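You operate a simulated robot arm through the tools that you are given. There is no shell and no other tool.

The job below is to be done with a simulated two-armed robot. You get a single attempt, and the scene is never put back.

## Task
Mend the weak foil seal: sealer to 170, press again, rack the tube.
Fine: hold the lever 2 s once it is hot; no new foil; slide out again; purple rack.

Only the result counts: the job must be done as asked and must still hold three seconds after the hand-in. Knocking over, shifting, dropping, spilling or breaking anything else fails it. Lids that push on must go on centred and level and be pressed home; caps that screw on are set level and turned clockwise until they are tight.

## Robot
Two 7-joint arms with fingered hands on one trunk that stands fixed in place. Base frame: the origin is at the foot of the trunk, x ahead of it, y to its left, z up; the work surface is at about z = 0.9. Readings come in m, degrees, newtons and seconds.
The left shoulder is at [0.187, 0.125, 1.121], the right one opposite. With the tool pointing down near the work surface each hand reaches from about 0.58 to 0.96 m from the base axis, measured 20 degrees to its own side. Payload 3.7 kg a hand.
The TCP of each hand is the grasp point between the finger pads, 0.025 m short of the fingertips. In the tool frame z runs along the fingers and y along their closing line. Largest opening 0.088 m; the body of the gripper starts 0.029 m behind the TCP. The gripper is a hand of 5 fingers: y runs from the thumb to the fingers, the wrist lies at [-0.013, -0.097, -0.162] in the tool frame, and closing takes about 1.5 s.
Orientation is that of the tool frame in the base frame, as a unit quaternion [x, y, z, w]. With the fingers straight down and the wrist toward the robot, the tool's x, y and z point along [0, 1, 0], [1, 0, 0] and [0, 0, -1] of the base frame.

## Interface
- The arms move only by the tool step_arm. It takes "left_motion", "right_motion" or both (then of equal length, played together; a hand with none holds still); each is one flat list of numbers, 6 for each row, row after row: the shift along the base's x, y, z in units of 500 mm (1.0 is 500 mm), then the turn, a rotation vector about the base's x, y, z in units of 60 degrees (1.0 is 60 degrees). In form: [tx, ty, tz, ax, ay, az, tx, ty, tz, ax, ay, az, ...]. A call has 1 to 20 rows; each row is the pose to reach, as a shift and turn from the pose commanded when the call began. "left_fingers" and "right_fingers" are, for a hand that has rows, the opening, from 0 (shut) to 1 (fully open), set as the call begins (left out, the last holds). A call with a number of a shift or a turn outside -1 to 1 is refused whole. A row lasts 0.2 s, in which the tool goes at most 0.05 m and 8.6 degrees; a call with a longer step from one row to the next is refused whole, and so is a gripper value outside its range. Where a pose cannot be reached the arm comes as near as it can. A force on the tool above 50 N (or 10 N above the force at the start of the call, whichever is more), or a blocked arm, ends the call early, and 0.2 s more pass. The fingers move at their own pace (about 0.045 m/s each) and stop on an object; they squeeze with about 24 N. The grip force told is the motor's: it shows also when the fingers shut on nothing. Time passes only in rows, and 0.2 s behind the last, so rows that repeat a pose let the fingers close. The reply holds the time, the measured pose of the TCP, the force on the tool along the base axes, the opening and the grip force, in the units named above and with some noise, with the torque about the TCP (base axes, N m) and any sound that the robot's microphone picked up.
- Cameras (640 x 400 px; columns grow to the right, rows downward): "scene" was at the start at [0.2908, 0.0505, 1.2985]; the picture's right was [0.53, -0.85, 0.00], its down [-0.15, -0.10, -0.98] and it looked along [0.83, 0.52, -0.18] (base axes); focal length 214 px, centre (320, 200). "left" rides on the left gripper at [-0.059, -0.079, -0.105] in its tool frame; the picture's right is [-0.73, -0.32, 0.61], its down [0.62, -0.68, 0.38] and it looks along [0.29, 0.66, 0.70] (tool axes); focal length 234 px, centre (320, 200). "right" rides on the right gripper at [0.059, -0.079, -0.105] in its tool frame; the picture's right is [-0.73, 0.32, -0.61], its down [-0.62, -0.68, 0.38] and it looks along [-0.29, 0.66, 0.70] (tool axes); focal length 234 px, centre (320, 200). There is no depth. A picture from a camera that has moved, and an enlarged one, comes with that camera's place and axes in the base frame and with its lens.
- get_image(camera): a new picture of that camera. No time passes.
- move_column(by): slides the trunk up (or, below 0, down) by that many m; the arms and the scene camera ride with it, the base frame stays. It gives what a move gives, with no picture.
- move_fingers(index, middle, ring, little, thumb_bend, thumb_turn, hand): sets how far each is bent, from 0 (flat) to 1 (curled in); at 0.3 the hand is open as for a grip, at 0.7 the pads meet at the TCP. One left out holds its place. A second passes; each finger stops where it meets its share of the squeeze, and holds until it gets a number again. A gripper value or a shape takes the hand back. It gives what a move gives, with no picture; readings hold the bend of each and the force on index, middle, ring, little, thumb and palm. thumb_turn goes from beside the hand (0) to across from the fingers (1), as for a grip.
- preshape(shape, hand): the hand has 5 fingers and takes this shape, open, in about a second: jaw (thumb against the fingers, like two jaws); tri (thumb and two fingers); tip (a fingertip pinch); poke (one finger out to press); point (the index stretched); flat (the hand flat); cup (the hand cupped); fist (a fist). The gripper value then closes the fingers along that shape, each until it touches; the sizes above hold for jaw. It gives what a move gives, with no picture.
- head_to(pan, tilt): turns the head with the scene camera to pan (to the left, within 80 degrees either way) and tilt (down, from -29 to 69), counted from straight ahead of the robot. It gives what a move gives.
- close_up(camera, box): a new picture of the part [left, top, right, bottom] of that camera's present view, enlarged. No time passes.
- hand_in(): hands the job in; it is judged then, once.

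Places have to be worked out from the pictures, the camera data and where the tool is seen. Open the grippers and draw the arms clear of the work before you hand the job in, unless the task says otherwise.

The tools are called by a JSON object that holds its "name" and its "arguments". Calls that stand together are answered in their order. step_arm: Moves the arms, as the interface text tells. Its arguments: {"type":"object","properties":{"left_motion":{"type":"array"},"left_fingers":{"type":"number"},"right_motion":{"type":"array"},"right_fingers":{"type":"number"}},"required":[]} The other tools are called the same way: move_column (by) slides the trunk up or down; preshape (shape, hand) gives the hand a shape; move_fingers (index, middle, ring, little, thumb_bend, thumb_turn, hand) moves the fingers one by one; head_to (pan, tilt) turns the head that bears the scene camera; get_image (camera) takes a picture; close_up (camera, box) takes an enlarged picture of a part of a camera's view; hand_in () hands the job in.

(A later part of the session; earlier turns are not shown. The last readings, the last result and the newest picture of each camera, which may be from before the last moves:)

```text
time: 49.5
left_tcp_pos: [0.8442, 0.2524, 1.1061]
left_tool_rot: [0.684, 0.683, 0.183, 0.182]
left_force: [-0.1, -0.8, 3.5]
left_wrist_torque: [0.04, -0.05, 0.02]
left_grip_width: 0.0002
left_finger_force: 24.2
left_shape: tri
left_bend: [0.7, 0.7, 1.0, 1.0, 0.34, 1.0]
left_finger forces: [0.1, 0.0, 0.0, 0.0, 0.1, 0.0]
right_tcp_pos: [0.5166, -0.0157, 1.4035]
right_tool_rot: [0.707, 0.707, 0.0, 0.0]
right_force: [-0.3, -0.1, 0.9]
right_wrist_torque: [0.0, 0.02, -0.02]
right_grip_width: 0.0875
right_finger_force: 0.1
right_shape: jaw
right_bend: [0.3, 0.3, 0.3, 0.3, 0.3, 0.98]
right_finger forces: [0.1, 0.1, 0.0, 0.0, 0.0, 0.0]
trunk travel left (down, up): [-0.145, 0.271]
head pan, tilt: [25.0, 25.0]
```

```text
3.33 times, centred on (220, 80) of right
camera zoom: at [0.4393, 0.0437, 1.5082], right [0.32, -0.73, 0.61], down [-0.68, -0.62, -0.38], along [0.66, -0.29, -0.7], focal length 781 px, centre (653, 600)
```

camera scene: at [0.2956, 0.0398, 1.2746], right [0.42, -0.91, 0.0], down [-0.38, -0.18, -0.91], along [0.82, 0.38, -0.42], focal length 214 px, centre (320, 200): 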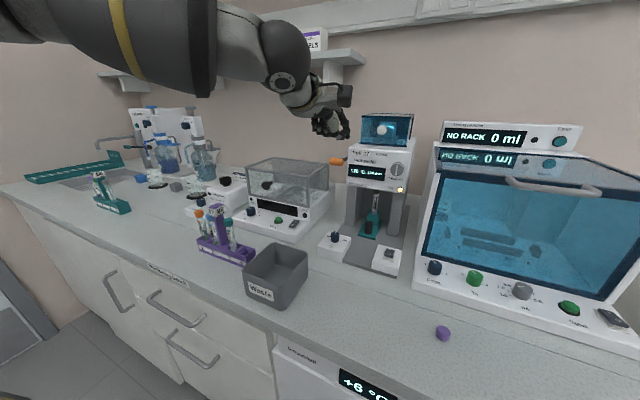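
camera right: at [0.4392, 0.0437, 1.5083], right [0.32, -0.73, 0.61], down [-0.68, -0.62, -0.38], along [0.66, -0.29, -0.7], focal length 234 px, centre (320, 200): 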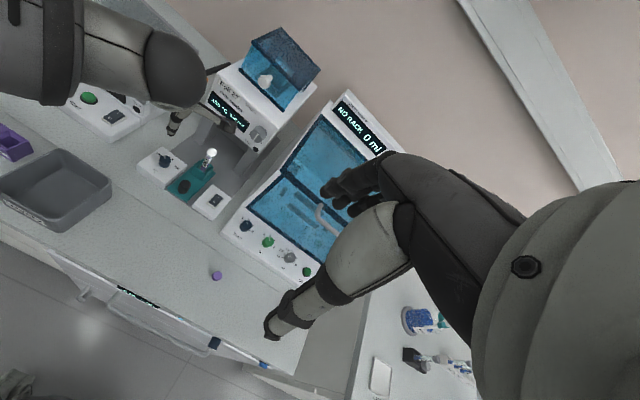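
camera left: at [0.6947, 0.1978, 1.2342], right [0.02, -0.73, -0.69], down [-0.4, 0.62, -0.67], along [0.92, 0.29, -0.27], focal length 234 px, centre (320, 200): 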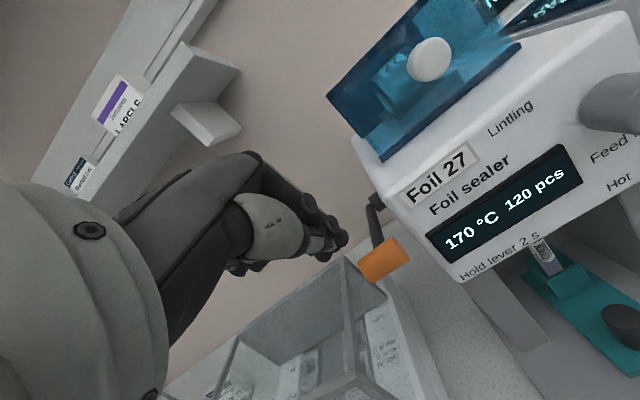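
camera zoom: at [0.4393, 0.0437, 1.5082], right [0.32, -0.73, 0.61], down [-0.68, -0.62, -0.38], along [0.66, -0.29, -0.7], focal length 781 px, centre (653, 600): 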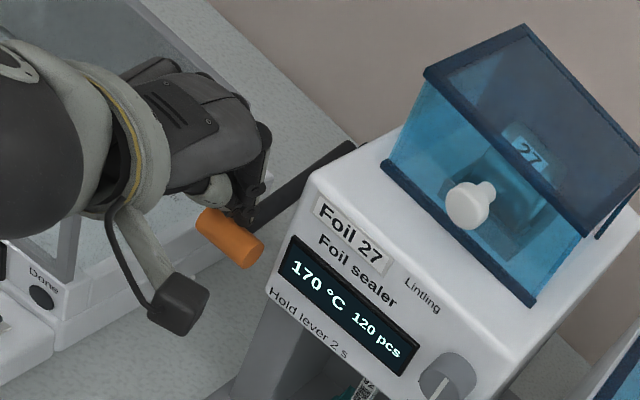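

The lever follows with only 3.5 N and the press foot is coming down over the tube. I go on along the arc to about 40°.

{"name": "step_arm", "arguments": {"left_motion": [0.003, 0, -0.018, 0, 0, 0, 0.0116, 0, -0.036, 0, 0, 0, 0.0204, 0, -0.0528, 0, 0, 0]}}

{"name": "close_up", "arguments": {"camera": "scene", "box": [310, 120, 410, 200]}}

{"name": "close_up", "arguments": {"camera": "left", "box": [200, 120, 460, 320]}}

{"name": "close_up", "arguments": {"camera": "right", "box": [160, 20, 280, 140]}}

```text
time: 50.3
left_tcp_pos: [0.8534, 0.2528, 1.0804]
left_tool_rot: [0.683, 0.683, 0.183, 0.183]
left_force: [-2.9, -0.8, 3.0]
left_wrist_torque: [-0.04, 0.01, -0.01]
left_grip_width: 0.0
left_finger_force: 24.5
left_shape: tri
left_bend: [0.7, 0.7, 1.0, 1.0, 0.34, 1.0]
left_finger forces: [0.1, 0.0, 0.1, 0.1, 0.0, 0.0]
right_tcp_pos: [0.5166, -0.0159, 1.4032]
right_tool_rot: [0.707, 0.707, 0.0, 0.0]
right_force: [-0.8, 0.1, -0.6]
right_wrist_torque: [-0.01, 0.01, -0.02]
right_grip_width: 0.0878
right_finger_force: 0.1
right_shape: jaw
right_bend: [0.3, 0.3, 0.3, 0.3, 0.3, 0.98]
right_finger forces: [0.1, 0.0, 0.0, 0.0, 0.1, 0.0]
trunk travel left (down, up): [-0.145, 0.271]
head pan, tilt: [25.0, 25.0]
```

```text
5.00 times, centred on (360, 160) of scene
camera zoom: at [0.295, 0.0397, 1.2747], right [0.42, -0.91, 0.0], down [-0.38, -0.18, -0.91], along [0.82, 0.38, -0.42], focal length 1072 px, centre (120, 400)
```

zoom: 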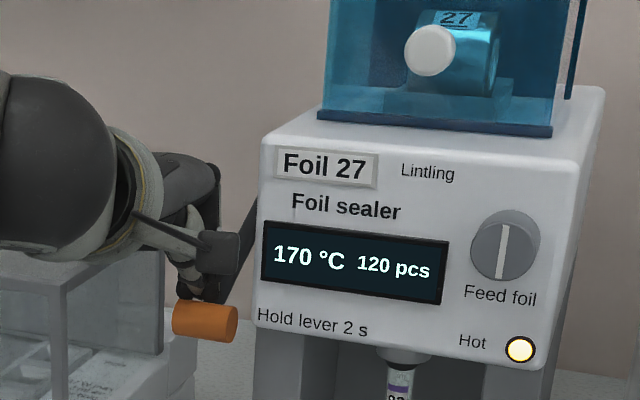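

```text
2.00 times, centred on (330, 220) of left
camera zoom: at [0.7338, 0.1942, 1.1312], right [0.02, -0.73, -0.69], down [-0.4, 0.62, -0.67], along [0.92, 0.29, -0.27], focal length 468 px, centre (300, 160)
```

zoom: 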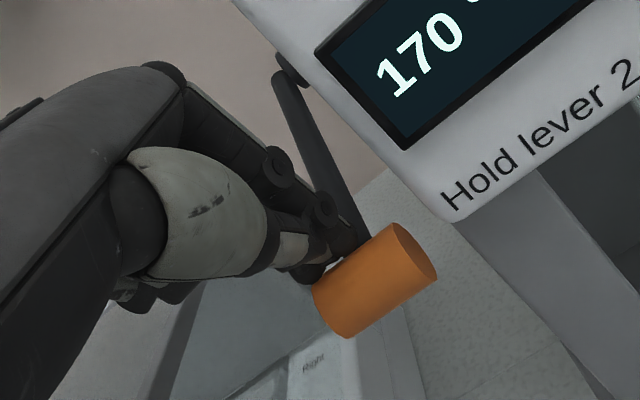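

```text
3.33 times, centred on (220, 80) of right
camera zoom: at [0.4386, 0.0436, 1.5084], right [0.32, -0.73, 0.61], down [-0.68, -0.62, -0.38], along [0.66, -0.29, -0.7], focal length 781 px, centre (653, 600)
```

zoom: 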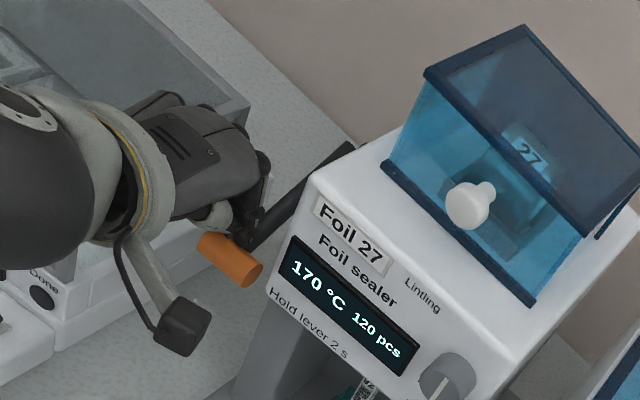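

Still light (about 4 N) at 40°, with the hand clear. I continue to about 55°.

{"name": "step_arm", "arguments": {"left_motion": [0.0128, 0, -0.0168, 0, 0, 0, 0.025, 0, -0.0314, 0, 0, 0, 0.0382, 0, -0.0446, 0, 0, 0]}}

{"name": "close_up", "arguments": {"camera": "scene", "box": [310, 120, 410, 200]}}

{"name": "close_up", "arguments": {"camera": "left", "box": [200, 120, 460, 320]}}

{"name": "close_up", "arguments": {"camera": "right", "box": [160, 20, 280, 140]}}

```text
time: 51.1
left_tcp_pos: [0.8732, 0.2529, 1.0567]
left_tool_rot: [0.683, 0.683, 0.183, 0.184]
left_force: [-5.5, 1.3, 3.2]
left_wrist_torque: [0.02, 0.11, -0.03]
left_grip_width: 0.0
left_finger_force: 24.4
left_shape: tri
left_bend: [0.7, 0.7, 1.0, 1.0, 0.34, 1.0]
left_finger forces: [0.0, 0.0, 0.0, 0.0, 0.0, 0.0]
right_tcp_pos: [0.5155, -0.0147, 1.4029]
right_tool_rot: [0.707, 0.707, -0.001, 0.0]
right_force: [0.0, 0.3, 0.6]
right_wrist_torque: [0.0, -0.01, 0.01]
right_grip_width: 0.0875
right_finger_force: 0.0
right_shape: jaw
right_bend: [0.3, 0.3, 0.3, 0.3, 0.3, 0.98]
right_finger forces: [0.1, 0.0, 0.1, 0.0, 0.0, 0.0]
trunk travel left (down, up): [-0.145, 0.271]
head pan, tilt: [25.0, 25.0]
```

```text
5.00 times, centred on (360, 160) of scene
camera zoom: at [0.2949, 0.0399, 1.2747], right [0.42, -0.91, 0.0], down [-0.38, -0.18, -0.91], along [0.82, 0.38, -0.42], focal length 1072 px, centre (120, 400)
```

zoom: 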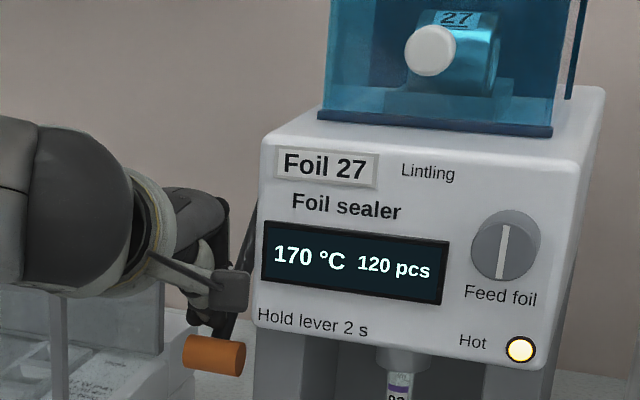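

```text
2.00 times, centred on (330, 220) of left
camera zoom: at [0.7532, 0.1949, 1.1076], right [0.02, -0.73, -0.69], down [-0.4, 0.62, -0.67], along [0.92, 0.29, -0.27], focal length 468 px, centre (300, 160)
```

zoom: 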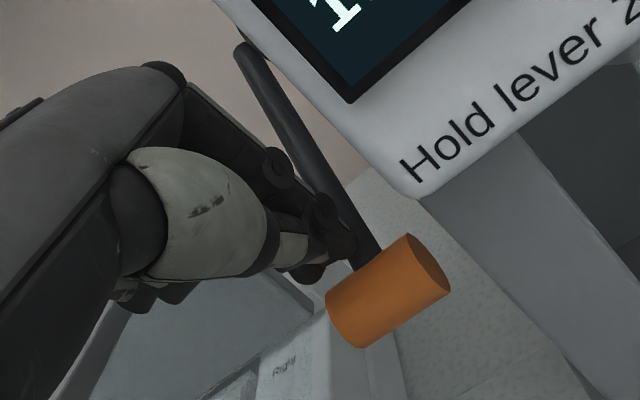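

```text
3.33 times, centred on (220, 80) of right
camera zoom: at [0.4386, 0.0438, 1.5084], right [0.32, -0.73, 0.61], down [-0.68, -0.62, -0.38], along [0.66, -0.29, -0.7], focal length 781 px, centre (653, 600)
```

zoom: 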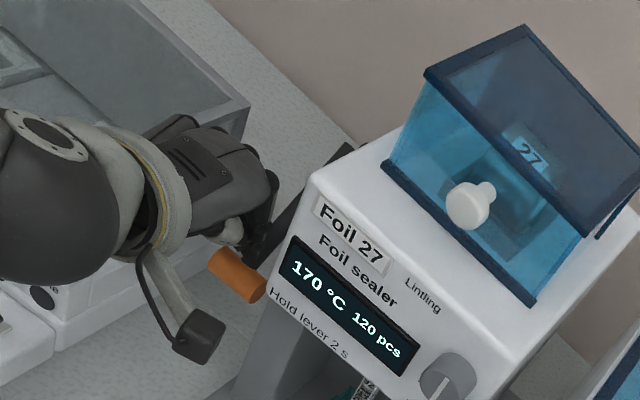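

The press foot has come down to the tube at about 55°; the force is 6 N and no stop yet. I go another 10° in small steps.

{"name": "step_arm", "arguments": {"left_motion": [0.0077, 0, -0.0067, 0, 0, 0, 0.0154, 0, -0.0132, 0, 0, 0, 0.0236, 0, -0.0192, 0, 0, 0, 0.0318, 0, -0.025, 0, 0, 0]}}

{"name": "close_up", "arguments": {"camera": "scene", "box": [310, 120, 410, 200]}}

{"name": "close_up", "arguments": {"camera": "left", "box": [200, 120, 460, 320]}}

```text
time: 52.1
left_tcp_pos: [0.8863, 0.2521, 1.0488]
left_tool_rot: [0.683, 0.682, 0.185, 0.186]
left_force: [-17.1, 0.2, 10.6]
left_wrist_torque: [-0.07, 0.25, -0.11]
left_grip_width: 0.0
left_finger_force: 24.3
left_shape: tri
left_bend: [0.7, 0.7, 1.0, 1.0, 0.34, 1.0]
left_finger forces: [36.9, 0.0, 0.0, 0.1, 0.1, 0.0]
right_tcp_pos: [0.5117, -0.0161, 1.4049]
right_tool_rot: [0.707, 0.707, 0.002, 0.002]
right_force: [0.2, 0.6, -0.4]
right_wrist_torque: [-0.02, 0.03, 0.03]
right_grip_width: 0.0879
right_finger_force: 0.0
right_shape: jaw
right_bend: [0.3, 0.3, 0.3, 0.3, 0.3, 0.98]
right_finger forces: [0.0, 0.0, 0.1, 0.0, 0.1, 0.0]
trunk travel left (down, up): [-0.145, 0.271]
head pan, tilt: [25.0, 25.0]
```

```text
5.00 times, centred on (360, 160) of scene
camera zoom: at [0.2916, 0.0396, 1.2759], right [0.42, -0.91, 0.0], down [-0.38, -0.18, -0.91], along [0.82, 0.38, -0.42], focal length 1072 px, centre (120, 400)
```

zoom: 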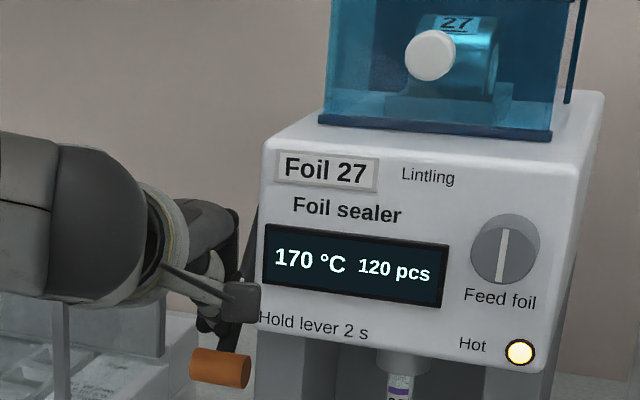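

```text
2.00 times, centred on (330, 220) of left
camera zoom: at [0.7664, 0.1941, 1.0993], right [0.03, -0.73, -0.69], down [-0.39, 0.62, -0.68], along [0.92, 0.29, -0.27], focal length 468 px, centre (300, 160)
```

zoom: 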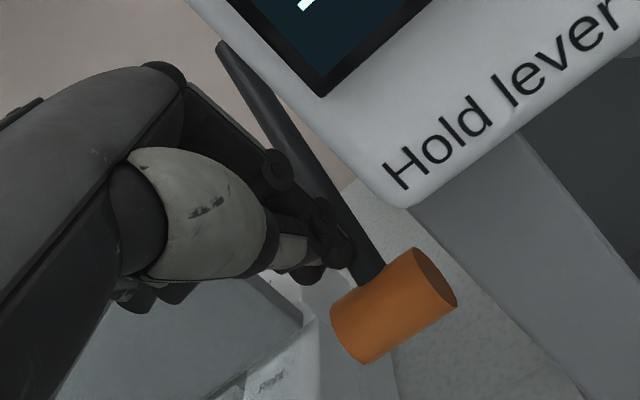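

The stop is reached (force rose to about 20 N, index 37 N). I hold still here for 2.4 s.

{"name": "step_arm", "arguments": {"left_motion": [0, 0, 0, 0, 0, 0, 0, 0, 0, 0, 0, 0, 0, 0, 0, 0, 0, 0, 0, 0, 0, 0, 0, 0, 0, 0, 0, 0, 0, 0, 0, 0, 0, 0, 0, 0, 0, 0, 0, 0, 0, 0, 0, 0, 0, 0, 0, 0, 0, 0, 0, 0, 0, 0, 0, 0, 0, 0, 0, 0, 0, 0, 0, 0, 0, 0]}}

{"name": "close_up", "arguments": {"camera": "scene", "box": [310, 120, 410, 200]}}

```text
time: 54.5
left_tcp_pos: [0.8857, 0.2541, 1.049]
left_tool_rot: [0.683, 0.682, 0.185, 0.185]
left_force: [-13.4, 3.8, 20.7]
left_wrist_torque: [-0.06, 0.09, -0.04]
left_grip_width: 0.0001
left_finger_force: 24.1
left_shape: tri
left_bend: [0.7, 0.7, 1.0, 1.0, 0.34, 1.0]
left_finger forces: [42.0, 0.1, 0.0, 0.0, 0.1, 0.0]
right_tcp_pos: [0.5122, -0.0167, 1.405]
right_tool_rot: [0.708, 0.707, 0.001, 0.001]
right_force: [0.3, 0.2, 0.2]
right_wrist_torque: [-0.01, 0.02, 0.01]
right_grip_width: 0.0875
right_finger_force: 0.1
right_shape: jaw
right_bend: [0.3, 0.3, 0.3, 0.3, 0.3, 0.98]
right_finger forces: [0.0, 0.0, 0.0, 0.0, 0.0, 0.0]
trunk travel left (down, up): [-0.145, 0.271]
head pan, tilt: [25.0, 25.0]
```

```text
5.00 times, centred on (360, 160) of scene
camera zoom: at [0.291, 0.0396, 1.2758], right [0.42, -0.91, 0.0], down [-0.38, -0.18, -0.91], along [0.82, 0.38, -0.42], focal length 1072 px, centre (120, 400)
```

zoom: 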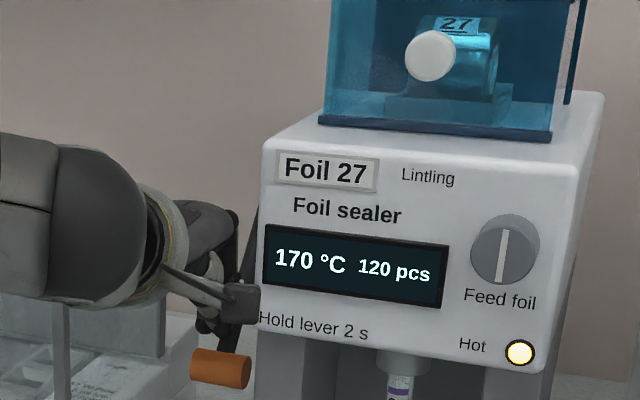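

The lever was held at its stop for about 2.6 s at 170 °C, with 120 pcs unchanged. I let it rise by following the same arc back up and then move off backward and up.

{"name": "step_arm", "arguments": {"left_motion": [-0.0164, 0, 0.0118, 0, 0, 0, -0.0318, 0, 0.025, 0, 0, 0, -0.045, 0, 0.0382, 0, 0, 0, -0.0572, 0, 0.0528, 0, 0, 0, -0.07, 0, 0.0696, 0, 0, 0, -0.0788, 0, 0.0864, 0, 0, 0, -0.0874, 0, 0.1044, 0, 0, 0, -0.0904, 0, 0.1224, 0, 0, 0, -0.0957, 0, 0.141, 0, 0, 0, -0.0984, 0, 0.1604, 0, 0, 0, -0.1007, 0, 0.1784, 0, 0, 0, -0.0999, 0, 0.1934, 0, 0, 0, -0.0989, 0, 0.2074, 0, 0, 0, -0.12, 0, 0.25, 0, 0, 0, -0.16, 0, 0.29, 0, 0, 0, -0.2, 0, 0.31, 0, 0, 0]}}

{"name": "close_up", "arguments": {"camera": "scene", "box": [290, 100, 430, 240]}}

{"name": "close_up", "arguments": {"camera": "right", "box": [120, 20, 280, 180]}}

{"name": "get_image", "arguments": {"camera": "left"}}

```text
time: 57.9
left_tcp_pos: [0.7876, 0.2517, 1.1999]
left_tool_rot: [0.683, 0.683, 0.183, 0.183]
left_force: [-0.3, -0.5, -0.1]
left_wrist_torque: [0.02, -0.02, 0.03]
left_grip_width: 0.0
left_finger_force: 23.8
left_shape: tri
left_bend: [0.7, 0.7, 1.0, 1.0, 0.35, 1.0]
left_finger forces: [0.0, 0.0, 0.1, 0.0, 0.0, 0.0]
right_tcp_pos: [0.5166, -0.0154, 1.4035]
right_tool_rot: [0.707, 0.708, 0.001, 0.0]
right_force: [-0.6, 0.0, 1.0]
right_wrist_torque: [0.02, -0.04, -0.01]
right_grip_width: 0.0875
right_finger_force: 0.0
right_shape: jaw
right_bend: [0.3, 0.3, 0.3, 0.3, 0.3, 0.98]
right_finger forces: [0.0, 0.0, 0.0, 0.0, 0.0, 0.0]
trunk travel left (down, up): [-0.145, 0.271]
head pan, tilt: [25.0, 25.0]
```

```text
2.86 times, centred on (360, 170) of scene
camera zoom: at [0.2951, 0.0398, 1.2748], right [0.42, -0.91, 0.0], down [-0.38, -0.18, -0.91], along [0.82, 0.38, -0.42], focal length 613 px, centre (206, 286)
```

zoom: 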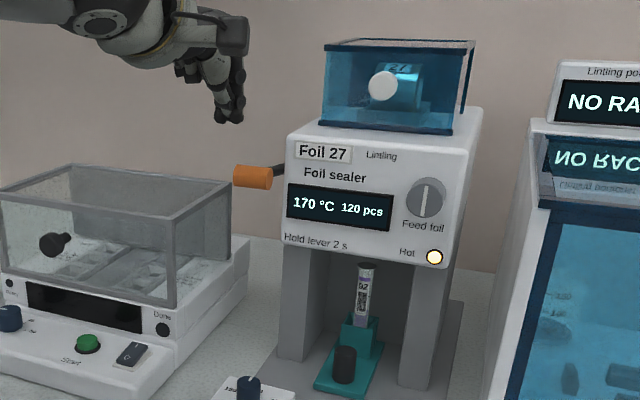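

```text
2.50 times, centred on (200, 100) of right
camera zoom: at [0.4386, 0.0438, 1.5085], right [0.32, -0.73, 0.61], down [-0.68, -0.62, -0.38], along [0.66, -0.29, -0.7], focal length 585 px, centre (620, 450)
```

zoom: 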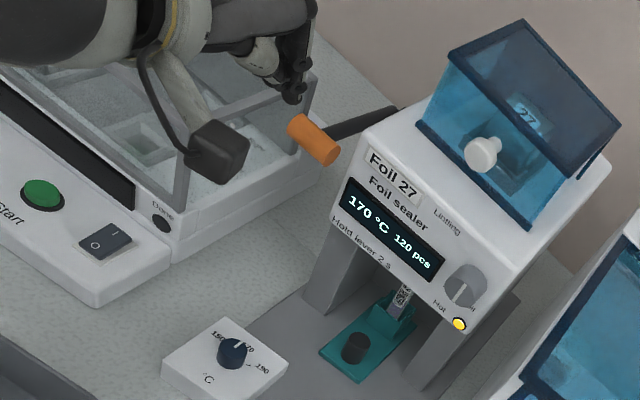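

```text
taken
camera left: at [0.6685, 0.1928, 1.2497], right [0.02, -0.73, -0.69], down [-0.4, 0.62, -0.67], along [0.92, 0.29, -0.27], focal length 234 px, centre (320, 200)
```

left: 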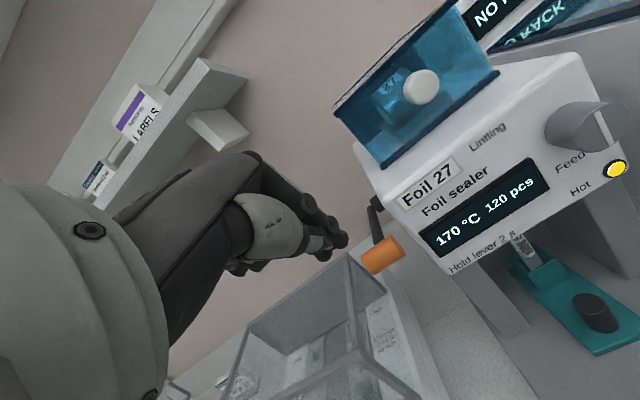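

The lever is back up. I look closely at the tube's foil and the sealer for any sign of the result.

{"name": "close_up", "arguments": {"camera": "scene", "box": [360, 180, 390, 210]}}

{"name": "close_up", "arguments": {"camera": "scene", "box": [345, 140, 415, 200]}}

{"name": "close_up", "arguments": {"camera": "left", "box": [490, 210, 590, 290]}}

```text
13.33 times, centred on (375, 195) of scene
camera zoom: at [0.2951, 0.0398, 1.2748], right [0.42, -0.91, 0.0], down [-0.38, -0.18, -0.91], along [0.82, 0.38, -0.42], focal length 2860 px, centre (-413, 267)
```

zoom: 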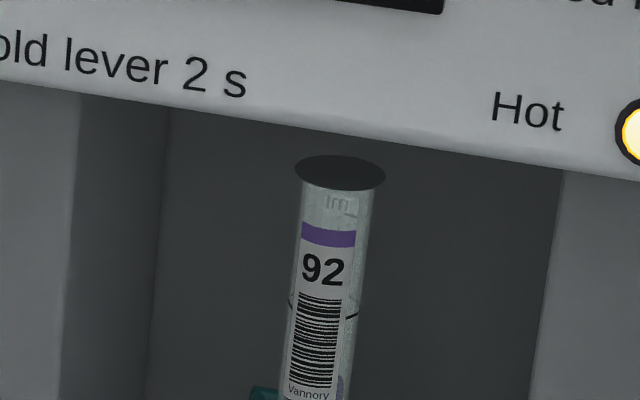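

```text
6.67 times, centred on (380, 170) of scene
camera zoom: at [0.2951, 0.0398, 1.2748], right [0.42, -0.91, 0.0], down [-0.38, -0.18, -0.91], along [0.82, 0.38, -0.42], focal length 1430 px, centre (-80, 400)
```

zoom: 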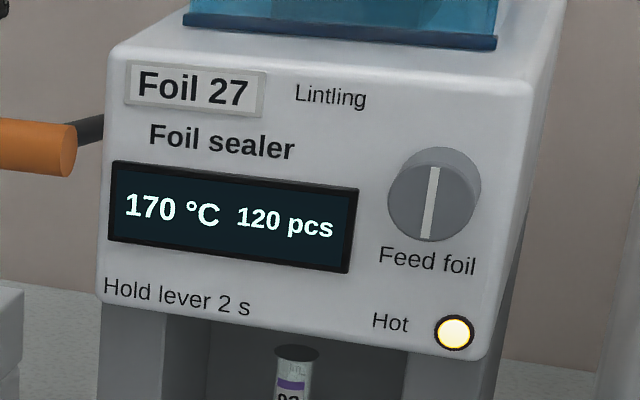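

```text
5.00 times, centred on (540, 250) of left
camera zoom: at [0.6685, 0.1928, 1.2497], right [0.02, -0.73, -0.69], down [-0.4, 0.62, -0.67], along [0.92, 0.29, -0.27], focal length 1171 px, centre (-780, -50)
```

zoom: 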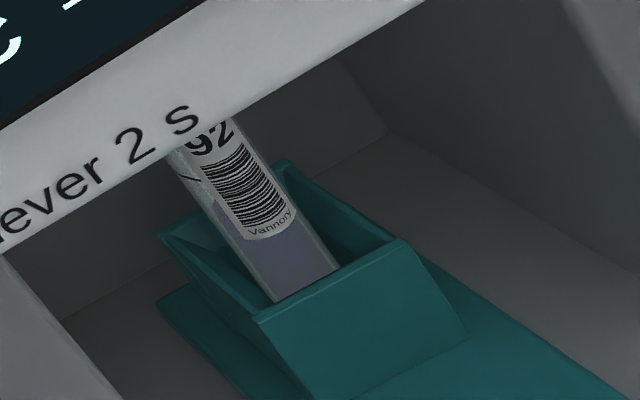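

Foil and tube look undisturbed. Next I pull the slide out: I turn the hand back to the sideways 36°-lean grip pose in two halves, opening the fingers on the way.

{"name": "step_arm", "arguments": {"left_motion": [-0.03, -0.0143, -0.0029, 0.0584, -0.0056, -0.0899, -0.06, -0.0286, -0.0057, 0.1168, -0.0112, -0.1798, -0.09, -0.0429, -0.0086, 0.1751, -0.0168, -0.2697, -0.11, -0.0571, -0.0114, 0.2335, -0.0224, -0.3596, -0.12, -0.0714, -0.0143, 0.2919, -0.028, -0.4495, -0.13, -0.0857, -0.0171, 0.3503, -0.0337, -0.5394, -0.14, -0.1, -0.02, 0.4087, -0.0393, -0.6293], "left_fingers": 0.55}}

{"name": "step_arm", "arguments": {"left_motion": [-0.0007, -0.0181, -0.0237, 0.0584, -0.0056, -0.0899, -0.0015, -0.0361, -0.0474, 0.1168, -0.0112, -0.1798, -0.0022, -0.0542, -0.0711, 0.1751, -0.0168, -0.2697, -0.003, -0.0722, -0.0949, 0.2335, -0.0224, -0.3596, -0.0037, -0.0903, -0.1186, 0.2919, -0.028, -0.4495, -0.0045, -0.1083, -0.1423, 0.3503, -0.0337, -0.5394, -0.0052, -0.1264, -0.166, 0.4087, -0.0393, -0.6293, -0.0052, -0.1264, -0.166, 0.4087, -0.0393, -0.6293]}}

{"name": "close_up", "arguments": {"camera": "scene", "box": [290, 130, 430, 280]}}

{"name": "get_image", "arguments": {"camera": "left"}}

```text
time: 59.5
left_tcp_pos: [0.7189, 0.2022, 1.1878]
left_tool_rot: [0.885, 0.369, 0.267, 0.1]
left_force: [-1.1, 0.6, 0.5]
left_wrist_torque: [-0.01, 0.0, 0.02]
left_grip_width: 0.0483
left_finger_force: 0.0
left_shape: tri
left_bend: [0.74, 0.43, 0.99, 0.99, 0.67, 1.0]
left_finger forces: [0.0, 0.0, 0.1, 0.0, 0.0, 0.0]
right_tcp_pos: [0.5173, -0.0159, 1.4017]
right_tool_rot: [0.707, 0.707, 0.0, 0.0]
right_force: [-1.1, -0.1, -0.1]
right_wrist_torque: [0.0, -0.03, 0.04]
right_grip_width: 0.0878
right_finger_force: 0.0
right_shape: jaw
right_bend: [0.3, 0.3, 0.3, 0.3, 0.3, 0.98]
right_finger forces: [0.0, 0.0, 0.0, 0.0, 0.1, 0.1]
trunk travel left (down, up): [-0.145, 0.271]
head pan, tilt: [25.0, 25.0]
```

```text
time: 61.3
left_tcp_pos: [0.7162, 0.1391, 1.1061]
left_tool_rot: [0.951, -0.001, 0.31, 0.0]
left_force: [0.1, -0.2, -0.2]
left_wrist_torque: [0.0, 0.0, 0.02]
left_grip_width: 0.0483
left_finger_force: 0.1
left_shape: tri
left_bend: [0.74, 0.43, 0.99, 0.99, 0.67, 1.0]
left_finger forces: [0.0, 0.1, 0.0, 0.1, 0.0, 0.0]
right_tcp_pos: [0.5158, -0.0152, 1.4034]
right_tool_rot: [0.707, 0.707, 0.0, 0.001]
right_force: [-0.2, 0.5, -0.2]
right_wrist_torque: [0.02, 0.02, 0.01]
right_grip_width: 0.0875
right_finger_force: 0.0
right_shape: jaw
right_bend: [0.3, 0.3, 0.3, 0.3, 0.3, 0.98]
right_finger forces: [0.0, 0.1, 0.0, 0.0, 0.0, 0.0]
trunk travel left (down, up): [-0.145, 0.271]
head pan, tilt: [25.0, 25.0]
```

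```text
2.67 times, centred on (360, 205) of scene
camera zoom: at [0.2953, 0.0398, 1.2747], right [0.42, -0.91, 0.0], down [-0.38, -0.18, -0.91], along [0.82, 0.38, -0.42], focal length 572 px, centre (213, 187)
```

zoom: 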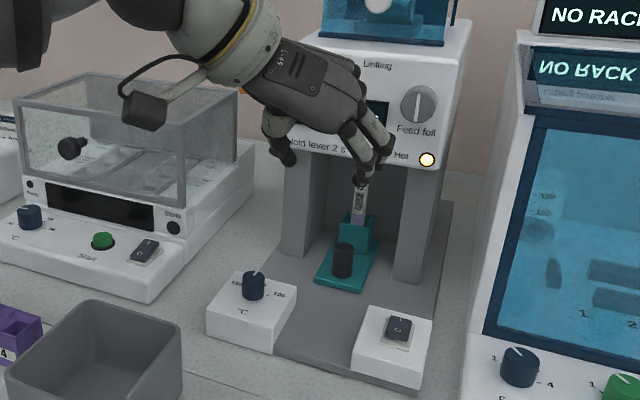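

```text
taken
camera left: at [0.6081, 0.2184, 1.1557], right [-0.23, 0.32, -0.92], down [0.73, 0.68, 0.06], along [0.64, -0.66, -0.39], focal length 234 px, centre (320, 200)
```

left: 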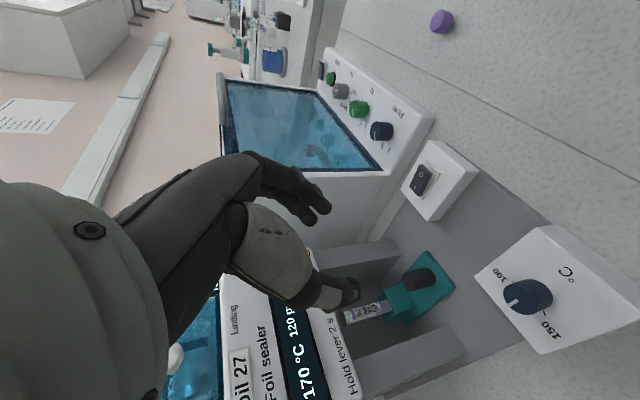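

The hand is back at the same start pose. I go down and forward along the earlier retreat path to straddle the slide knob at its inner position.

{"name": "step_arm", "arguments": {"left_motion": [0, -0.002, -0.06, 0, 0, 0, 0, -0.002, -0.12, 0, 0, 0, 0.04, -0.002, -0.18, 0, 0, 0, 0.08, -0.002, -0.24, 0, 0, 0, 0.12, -0.002, -0.285, 0, 0, 0, 0.15, -0.002, -0.3, 0, 0, 0, 0.19, -0.002, -0.3, 0, 0, 0, 0.222, -0.002, -0.3, 0, 0, 0, 0.222, -0.002, -0.3, 0, 0, 0]}}

{"name": "close_up", "arguments": {"camera": "left", "box": [240, 140, 420, 340]}}

{"name": "close_up", "arguments": {"camera": "scene", "box": [320, 170, 410, 260]}}

```text
time: 63.3
left_tcp_pos: [0.828, 0.1396, 0.9536]
left_tool_rot: [0.951, 0.0, 0.309, 0.0]
left_force: [-0.4, 0.6, -0.6]
left_wrist_torque: [0.03, 0.02, 0.01]
left_grip_width: 0.0485
left_finger_force: 0.0
left_shape: tri
left_bend: [0.74, 0.43, 0.99, 0.99, 0.67, 1.0]
left_finger forces: [0.0, 0.0, 0.1, 0.0, 0.1, 0.0]
right_tcp_pos: [0.5171, -0.016, 1.4038]
right_tool_rot: [0.707, 0.708, 0.0, 0.0]
right_force: [-0.5, 0.1, -0.7]
right_wrist_torque: [-0.04, 0.0, 0.01]
right_grip_width: 0.0876
right_finger_force: 0.1
right_shape: jaw
right_bend: [0.3, 0.3, 0.3, 0.3, 0.3, 0.98]
right_finger forces: [0.0, 0.1, 0.0, 0.0, 0.0, 0.0]
trunk travel left (down, up): [-0.145, 0.271]
head pan, tilt: [25.0, 25.0]
```

```text
2.00 times, centred on (330, 240) of left
camera zoom: at [0.7192, 0.2178, 1.0047], right [-0.23, 0.32, -0.92], down [0.73, 0.68, 0.06], along [0.64, -0.66, -0.39], focal length 468 px, centre (300, 120)
```

zoom: 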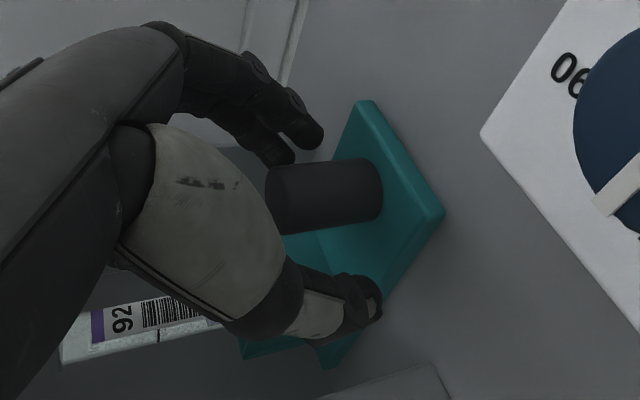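

```text
4.44 times, centred on (365, 215) of scene
camera zoom: at [0.2953, 0.0398, 1.2747], right [0.42, -0.91, 0.0], down [-0.38, -0.18, -0.91], along [0.82, 0.38, -0.42], focal length 953 px, centre (120, 133)
```

zoom: 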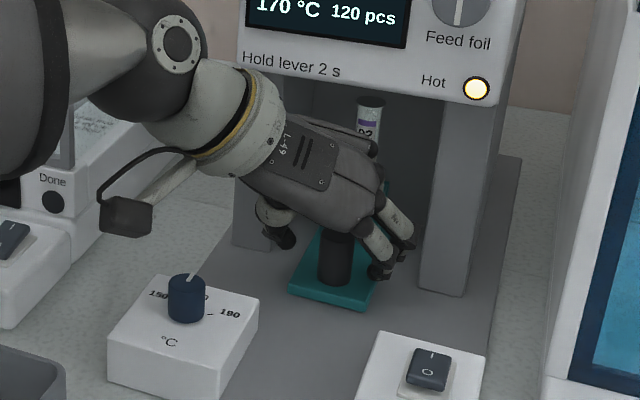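

The knob is between the fingers again. I raise 3 mm and close on it.

{"name": "step_arm", "arguments": {"left_motion": [0, 0, 0.006, 0, 0, 0, 0, 0, 0.006, 0, 0, 0, 0, 0, 0.006, 0, 0, 0, 0, 0, 0.006, 0, 0, 0, 0, 0, 0.006, 0, 0, 0, 0, 0, 0.006, 0, 0, 0, 0, 0, 0.006, 0, 0, 0], "left_fingers": 0}}

{"name": "close_up", "arguments": {"camera": "left", "box": [240, 140, 420, 340]}}

```text
time: 64.9
left_tcp_pos: [0.8265, 0.1391, 0.9575]
left_tool_rot: [0.951, 0.0, 0.309, 0.0]
left_force: [0.6, 0.5, -0.8]
left_wrist_torque: [-0.06, 0.03, -0.03]
left_grip_width: 0.0135
left_finger_force: 23.7
left_shape: tri
left_bend: [0.74, 0.61, 1.0, 1.0, 0.74, 1.0]
left_finger forces: [11.6, 9.0, 0.0, 0.0, 20.8, 0.0]
right_tcp_pos: [0.5163, -0.0166, 1.4013]
right_tool_rot: [0.707, 0.707, 0.0, 0.0]
right_force: [1.0, 0.4, 0.2]
right_wrist_torque: [0.02, -0.02, 0.01]
right_grip_width: 0.0878
right_finger_force: 0.1
right_shape: jaw
right_bend: [0.3, 0.3, 0.3, 0.3, 0.3, 0.98]
right_finger forces: [0.0, 0.1, 0.1, 0.1, 0.1, 0.0]
trunk travel left (down, up): [-0.145, 0.271]
head pan, tilt: [25.0, 25.0]
```

```text
2.00 times, centred on (330, 240) of left
camera zoom: at [0.7194, 0.2179, 1.0075], right [-0.23, 0.32, -0.92], down [0.73, 0.68, 0.06], along [0.64, -0.66, -0.39], focal length 468 px, centre (300, 120)
```

zoom: 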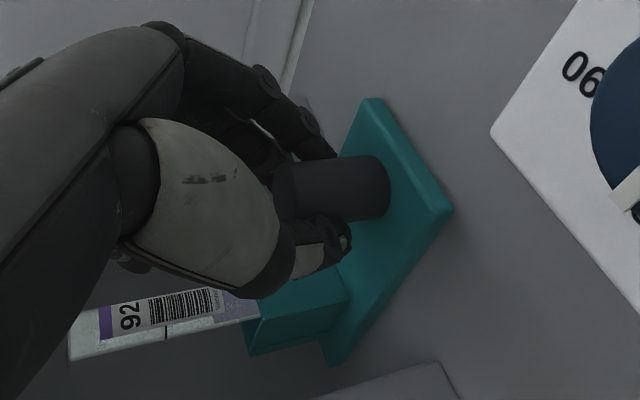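

Gripped again (12/9/21 N). I pull the slide out by 100 mm, smoothly.

{"name": "step_arm", "arguments": {"left_motion": [-0.015, 0, 0, 0, 0, 0, -0.035, 0, 0, 0, 0, 0, -0.06, 0, 0, 0, 0, 0, -0.085, 0, 0, 0, 0, 0, -0.11, 0, 0, 0, 0, 0, -0.135, 0, 0, 0, 0, 0, -0.16, 0, 0, 0, 0, 0, -0.185, 0, 0, 0, 0, 0, -0.2, 0, 0, 0, 0, 0]}}

{"name": "close_up", "arguments": {"camera": "scene", "box": [300, 170, 430, 280]}}

{"name": "close_up", "arguments": {"camera": "left", "box": [240, 140, 420, 340]}}

```text
time: 66.9
left_tcp_pos: [0.7278, 0.138, 0.9581]
left_tool_rot: [0.951, 0.0, 0.308, 0.0]
left_force: [0.7, 1.3, -3.2]
left_wrist_torque: [-0.04, 0.05, -0.01]
left_grip_width: 0.0134
left_finger_force: 24.1
left_shape: tri
left_bend: [0.74, 0.62, 1.0, 1.0, 0.74, 1.0]
left_finger forces: [11.9, 8.7, 0.0, 0.0, 21.1, 0.0]
right_tcp_pos: [0.5177, -0.0149, 1.4025]
right_tool_rot: [0.708, 0.707, 0.0, 0.0]
right_force: [-0.2, 0.2, 0.2]
right_wrist_torque: [-0.01, 0.04, -0.01]
right_grip_width: 0.0879
right_finger_force: 0.2
right_shape: jaw
right_bend: [0.3, 0.3, 0.3, 0.3, 0.3, 0.98]
right_finger forces: [0.0, 0.0, 0.0, 0.1, 0.1, 0.0]
trunk travel left (down, up): [-0.145, 0.271]
head pan, tilt: [25.0, 25.0]
```

```text
3.64 times, centred on (365, 225) of scene
camera zoom: at [0.296, 0.0401, 1.2744], right [0.42, -0.91, 0.0], down [-0.38, -0.18, -0.91], along [0.82, 0.38, -0.42], focal length 780 px, centre (156, 109)
```

zoom: 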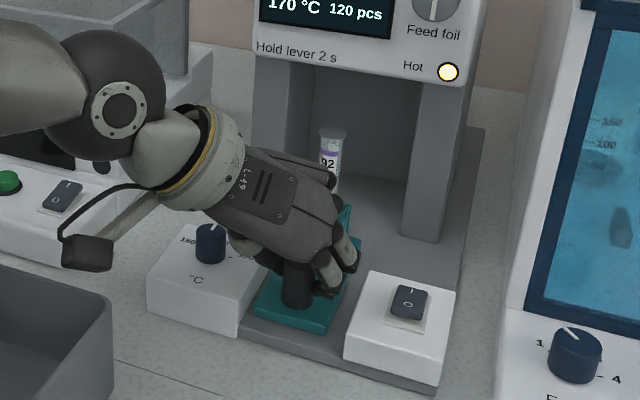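

```text
2.00 times, centred on (330, 240) of left
camera zoom: at [0.6197, 0.2177, 1.0078], right [-0.23, 0.32, -0.92], down [0.73, 0.68, 0.06], along [0.64, -0.66, -0.39], focal length 468 px, centre (300, 120)
```

zoom: 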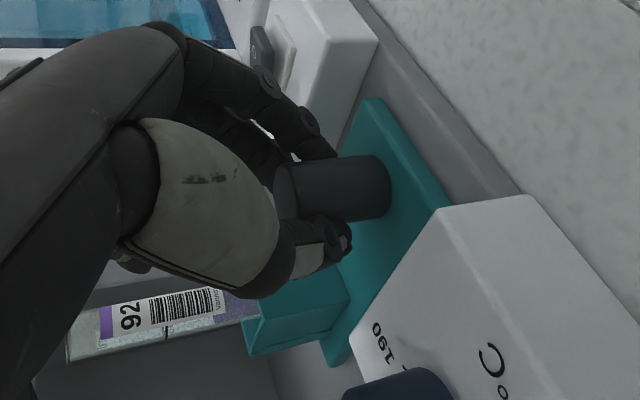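

100 mm out, all steady. I pull the rest in 3 mm rows until the outer stop.

{"name": "step_arm", "arguments": {"left_motion": [-0.008, 0, 0, 0, 0, 0, -0.016, 0, 0, 0, 0, 0, -0.024, 0, 0, 0, 0, 0, -0.032, 0, 0, 0, 0, 0, -0.038, 0, 0, 0, 0, 0]}}

{"name": "close_up", "arguments": {"camera": "left", "box": [240, 140, 420, 340]}}

{"name": "close_up", "arguments": {"camera": "scene", "box": [300, 170, 430, 280]}}

```text
time: 68.1
left_tcp_pos: [0.7103, 0.1398, 0.9577]
left_tool_rot: [0.951, 0.001, 0.31, -0.001]
left_force: [15.0, -2.0, -6.2]
left_wrist_torque: [-0.09, -0.1, 0.02]
left_grip_width: 0.0131
left_finger_force: 23.9
left_shape: tri
left_bend: [0.74, 0.62, 1.0, 1.0, 0.74, 1.0]
left_finger forces: [10.8, 13.8, 0.1, 0.0, 21.1, 0.0]
right_tcp_pos: [0.5191, -0.017, 1.4019]
right_tool_rot: [0.707, 0.708, 0.0, -0.001]
right_force: [0.5, -0.6, -0.3]
right_wrist_torque: [0.04, 0.01, -0.02]
right_grip_width: 0.0877
right_finger_force: 0.0
right_shape: jaw
right_bend: [0.3, 0.3, 0.3, 0.3, 0.3, 0.98]
right_finger forces: [0.0, 0.0, 0.0, 0.0, 0.0, 0.1]
trunk travel left (down, up): [-0.145, 0.271]
head pan, tilt: [25.0, 25.0]
```

```text
2.00 times, centred on (330, 240) of left
camera zoom: at [0.6032, 0.2179, 1.0074], right [-0.23, 0.32, -0.92], down [0.73, 0.68, 0.06], along [0.65, -0.66, -0.39], focal length 468 px, centre (300, 120)
```

zoom: 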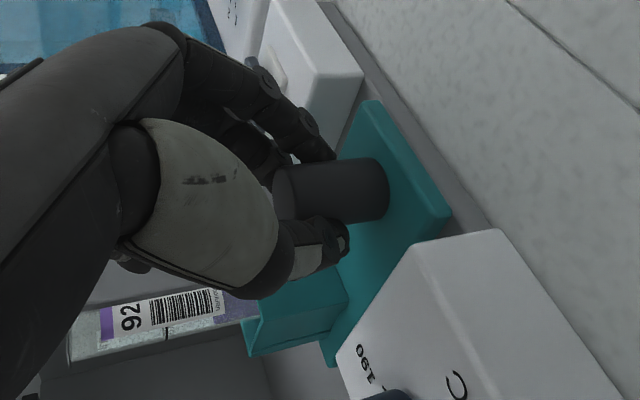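

```text
3.64 times, centred on (365, 225) of scene
camera zoom: at [0.2982, 0.0397, 1.2738], right [0.42, -0.91, 0.0], down [-0.39, -0.18, -0.91], along [0.82, 0.38, -0.42], focal length 780 px, centre (156, 109)
```

zoom: 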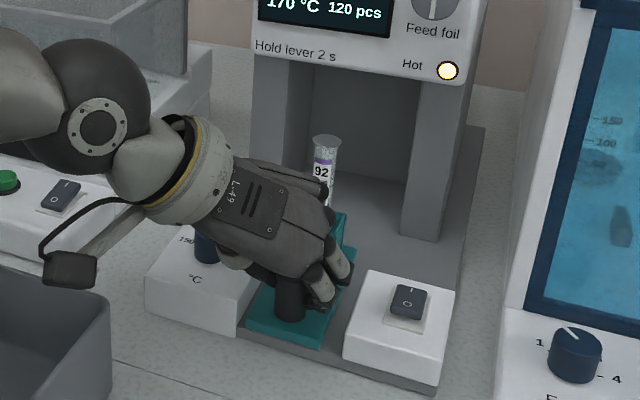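

The outer stop is reached (15 N). I relax the pull, open slightly, and lift straight up clear of the knob.

{"name": "step_arm", "arguments": {"left_motion": [0.006, 0, 0, 0, 0, 0, 0.006, 0, 0, 0, 0, 0, 0.006, 0, 0, 0, 0, 0, 0.006, 0, 0, 0, 0, 0, 0.006, 0, 0.01, 0, 0, 0, 0.006, 0, 0.03, 0, 0, 0, 0.0, 0, 0.07, 0, 0, 0, -0.02, 0, 0.13, 0, 0, 0, -0.04, 0, 0.2, 0, 0, 0, -0.06, 0, 0.28, 0, 0, 0, -0.06, 0, 0.28, 0, 0, 0], "left_fingers": 0.39}}

{"name": "get_image", "arguments": {"camera": "scene"}}

{"name": "close_up", "arguments": {"camera": "scene", "box": [310, 180, 410, 280]}}

{"name": "close_up", "arguments": {"camera": "right", "box": [120, 100, 260, 220]}}

{"name": "get_image", "arguments": {"camera": "left"}}

```text
time: 70.5
left_tcp_pos: [0.6803, 0.1374, 1.0986]
left_tool_rot: [0.951, 0.0, 0.309, 0.0]
left_force: [0.1, 0.1, -0.2]
left_wrist_torque: [-0.02, 0.01, 0.01]
left_grip_width: 0.034
left_finger_force: 0.0
left_shape: tri
left_bend: [0.74, 0.49, 0.99, 0.99, 0.73, 1.0]
left_finger forces: [0.0, 0.1, 0.1, 0.0, 0.0, 0.0]
right_tcp_pos: [0.5182, -0.0152, 1.4016]
right_tool_rot: [0.707, 0.707, -0.001, -0.001]
right_force: [0.3, 0.2, 0.5]
right_wrist_torque: [-0.01, -0.02, 0.01]
right_grip_width: 0.0877
right_finger_force: 0.1
right_shape: jaw
right_bend: [0.3, 0.3, 0.3, 0.3, 0.3, 0.98]
right_finger forces: [0.1, 0.0, 0.0, 0.0, 0.0, 0.0]
trunk travel left (down, up): [-0.145, 0.271]
head pan, tilt: [25.0, 25.0]
```

```text
taken
camera scene: at [0.2964, 0.04, 1.2742], right [0.42, -0.91, 0.0], down [-0.38, -0.18, -0.91], along [0.82, 0.38, -0.42], focal length 214 px, centre (320, 200)
```

scene: 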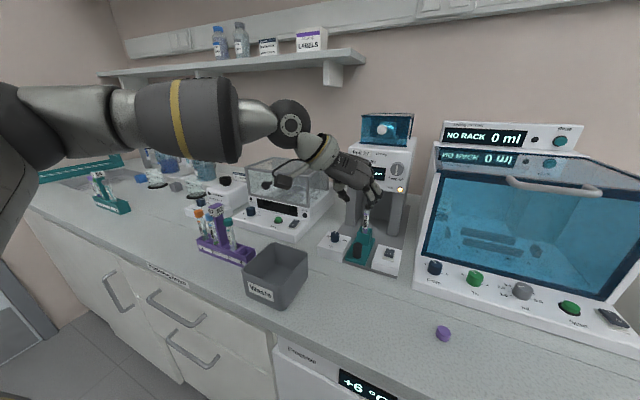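

```text
4.00 times, centred on (360, 230) of scene
camera zoom: at [0.2964, 0.04, 1.2742], right [0.42, -0.91, 0.0], down [-0.38, -0.18, -0.91], along [0.82, 0.38, -0.42], focal length 858 px, centre (160, 80)
```

zoom: 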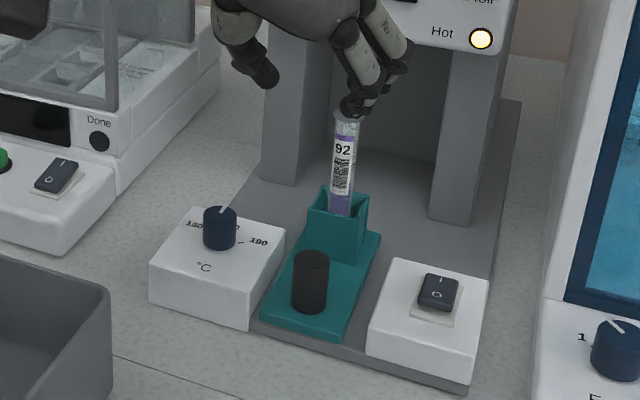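

```text
3.33 times, centred on (190, 160) of right
camera zoom: at [0.4405, 0.044, 1.5076], right [0.32, -0.73, 0.61], down [-0.68, -0.62, -0.38], along [0.66, -0.29, -0.7], focal length 781 px, centre (753, 333)
```

zoom: 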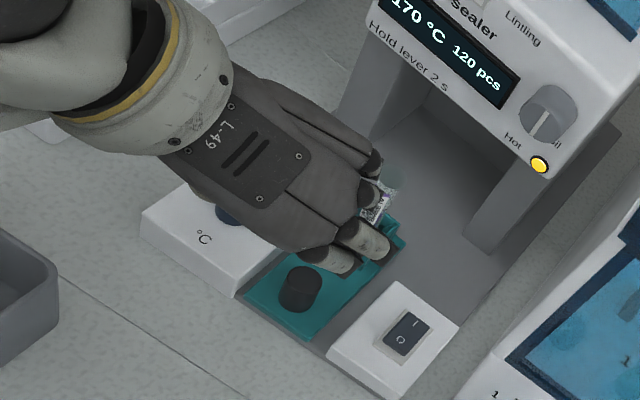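

```text
taken
camera left: at [0.572, 0.2167, 1.149], right [-0.23, 0.32, -0.92], down [0.73, 0.68, 0.06], along [0.64, -0.66, -0.39], focal length 234 px, centre (320, 200)
```

left: 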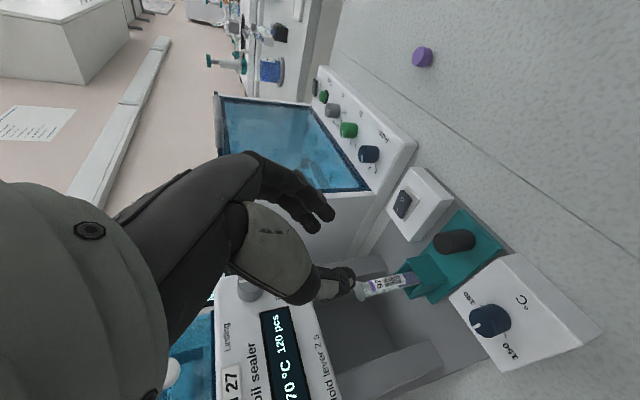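

The slide is fully out and the knob is free. Now I plan the tube transfer; I need slot 4 of the purple rack precisely, so I take sharp views of it from two cameras, and of the tube.

{"name": "close_up", "arguments": {"camera": "scene", "box": [190, 195, 270, 275]}}

{"name": "close_up", "arguments": {"camera": "right", "box": [0, 110, 60, 170]}}

{"name": "head_to", "arguments": {"pan": 35, "tilt": 35}}

{"name": "get_image", "arguments": {"camera": "scene"}}

```text
5.00 times, centred on (230, 235) of scene
camera zoom: at [0.2964, 0.04, 1.2742], right [0.42, -0.91, 0.0], down [-0.38, -0.18, -0.91], along [0.82, 0.38, -0.42], focal length 1072 px, centre (770, 25)
```

zoom: 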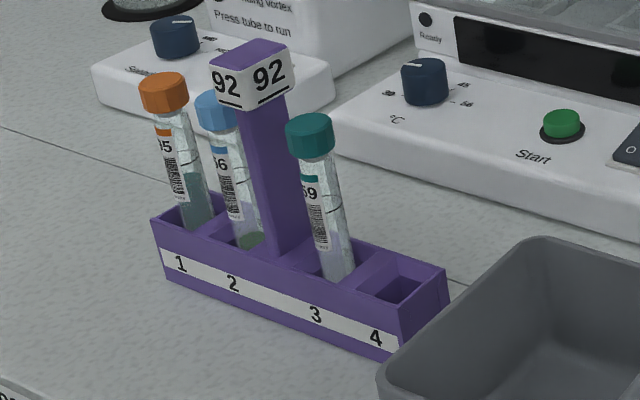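

```text
6.67 times, centred on (30, 140) of right
camera zoom: at [0.4405, 0.044, 1.5076], right [0.32, -0.73, 0.61], down [-0.68, -0.62, -0.38], along [0.66, -0.29, -0.7], focal length 1561 px, centre (2253, 600)
```

zoom: 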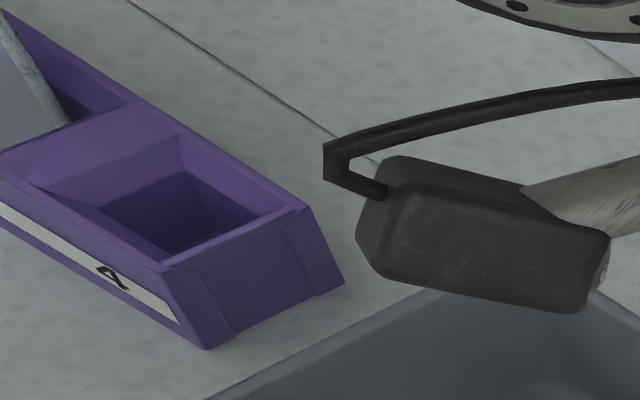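

```text
time: 71.2
left_tcp_pos: [0.6798, 0.1373, 1.0994]
left_tool_rot: [0.951, 0.0, 0.309, 0.0]
left_force: [-0.1, 0.1, 0.5]
left_wrist_torque: [0.01, 0.0, -0.04]
left_grip_width: 0.0341
left_finger_force: 0.0
left_shape: tri
left_bend: [0.74, 0.49, 0.99, 0.99, 0.73, 1.0]
left_finger forces: [0.0, 0.0, 0.0, 0.1, 0.0, 0.0]
right_tcp_pos: [0.5179, -0.0159, 1.4031]
right_tool_rot: [0.707, 0.707, -0.001, 0.0]
right_force: [0.8, -0.8, -0.2]
right_wrist_torque: [-0.01, -0.03, 0.04]
right_grip_width: 0.0876
right_finger_force: 0.1
right_shape: jaw
right_bend: [0.3, 0.3, 0.3, 0.3, 0.3, 0.98]
right_finger forces: [0.0, 0.0, 0.0, 0.1, 0.0, 0.0]
trunk travel left (down, up): [-0.145, 0.271]
head pan, tilt: [35.0, 35.0]
```

```text
taken
camera scene: at [0.2842, 0.0514, 1.2589], right [0.57, -0.82, 0.0], down [-0.47, -0.33, -0.82], along [0.67, 0.47, -0.57], focal length 214 px, centre (320, 200)
```

scene: 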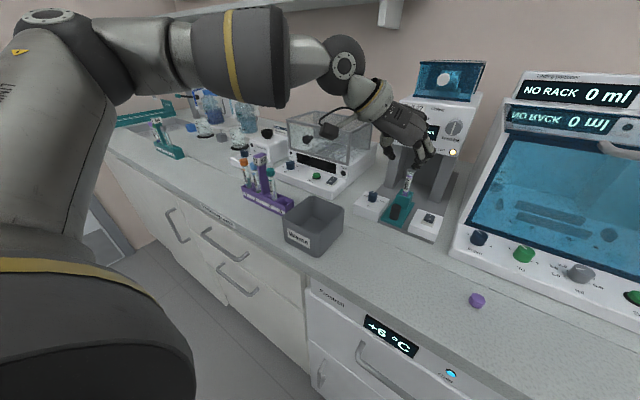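

The rack's slots are loose squares (the other tubes lean in them); slot 4 is at about (0.600, 0.379) with the rim near z = 0.943. I take one more measurement of it from the new head position.

{"name": "close_up", "arguments": {"camera": "scene", "box": [230, 150, 310, 220]}}

{"name": "close_up", "arguments": {"camera": "scene", "box": [370, 150, 450, 230]}}

```text
5.71 times, centred on (270, 185) of scene
camera zoom: at [0.2842, 0.0514, 1.2589], right [0.57, -0.82, 0.0], down [-0.47, -0.33, -0.82], along [0.67, 0.47, -0.57], focal length 1226 px, centre (606, 286)
```

zoom: 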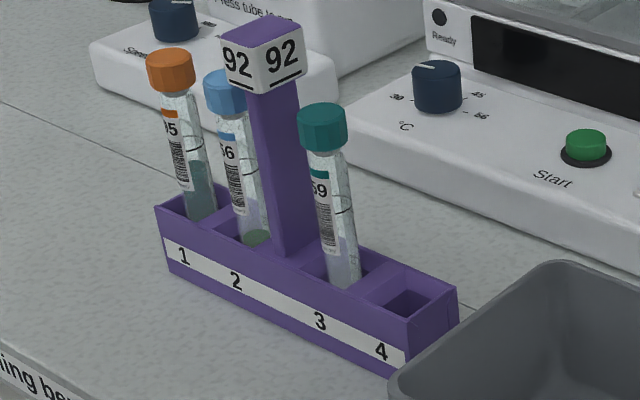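

```text
5.00 times, centred on (410, 190) of scene
camera zoom: at [0.2842, 0.0514, 1.2589], right [0.57, -0.82, 0.0], down [-0.47, -0.33, -0.82], along [0.67, 0.47, -0.57], focal length 1072 px, centre (-130, 250)
```

zoom: 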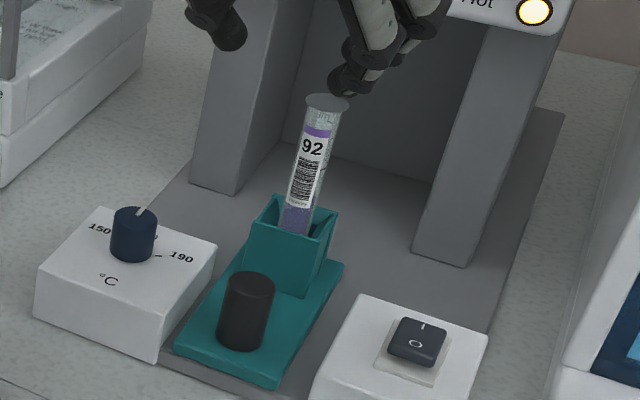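

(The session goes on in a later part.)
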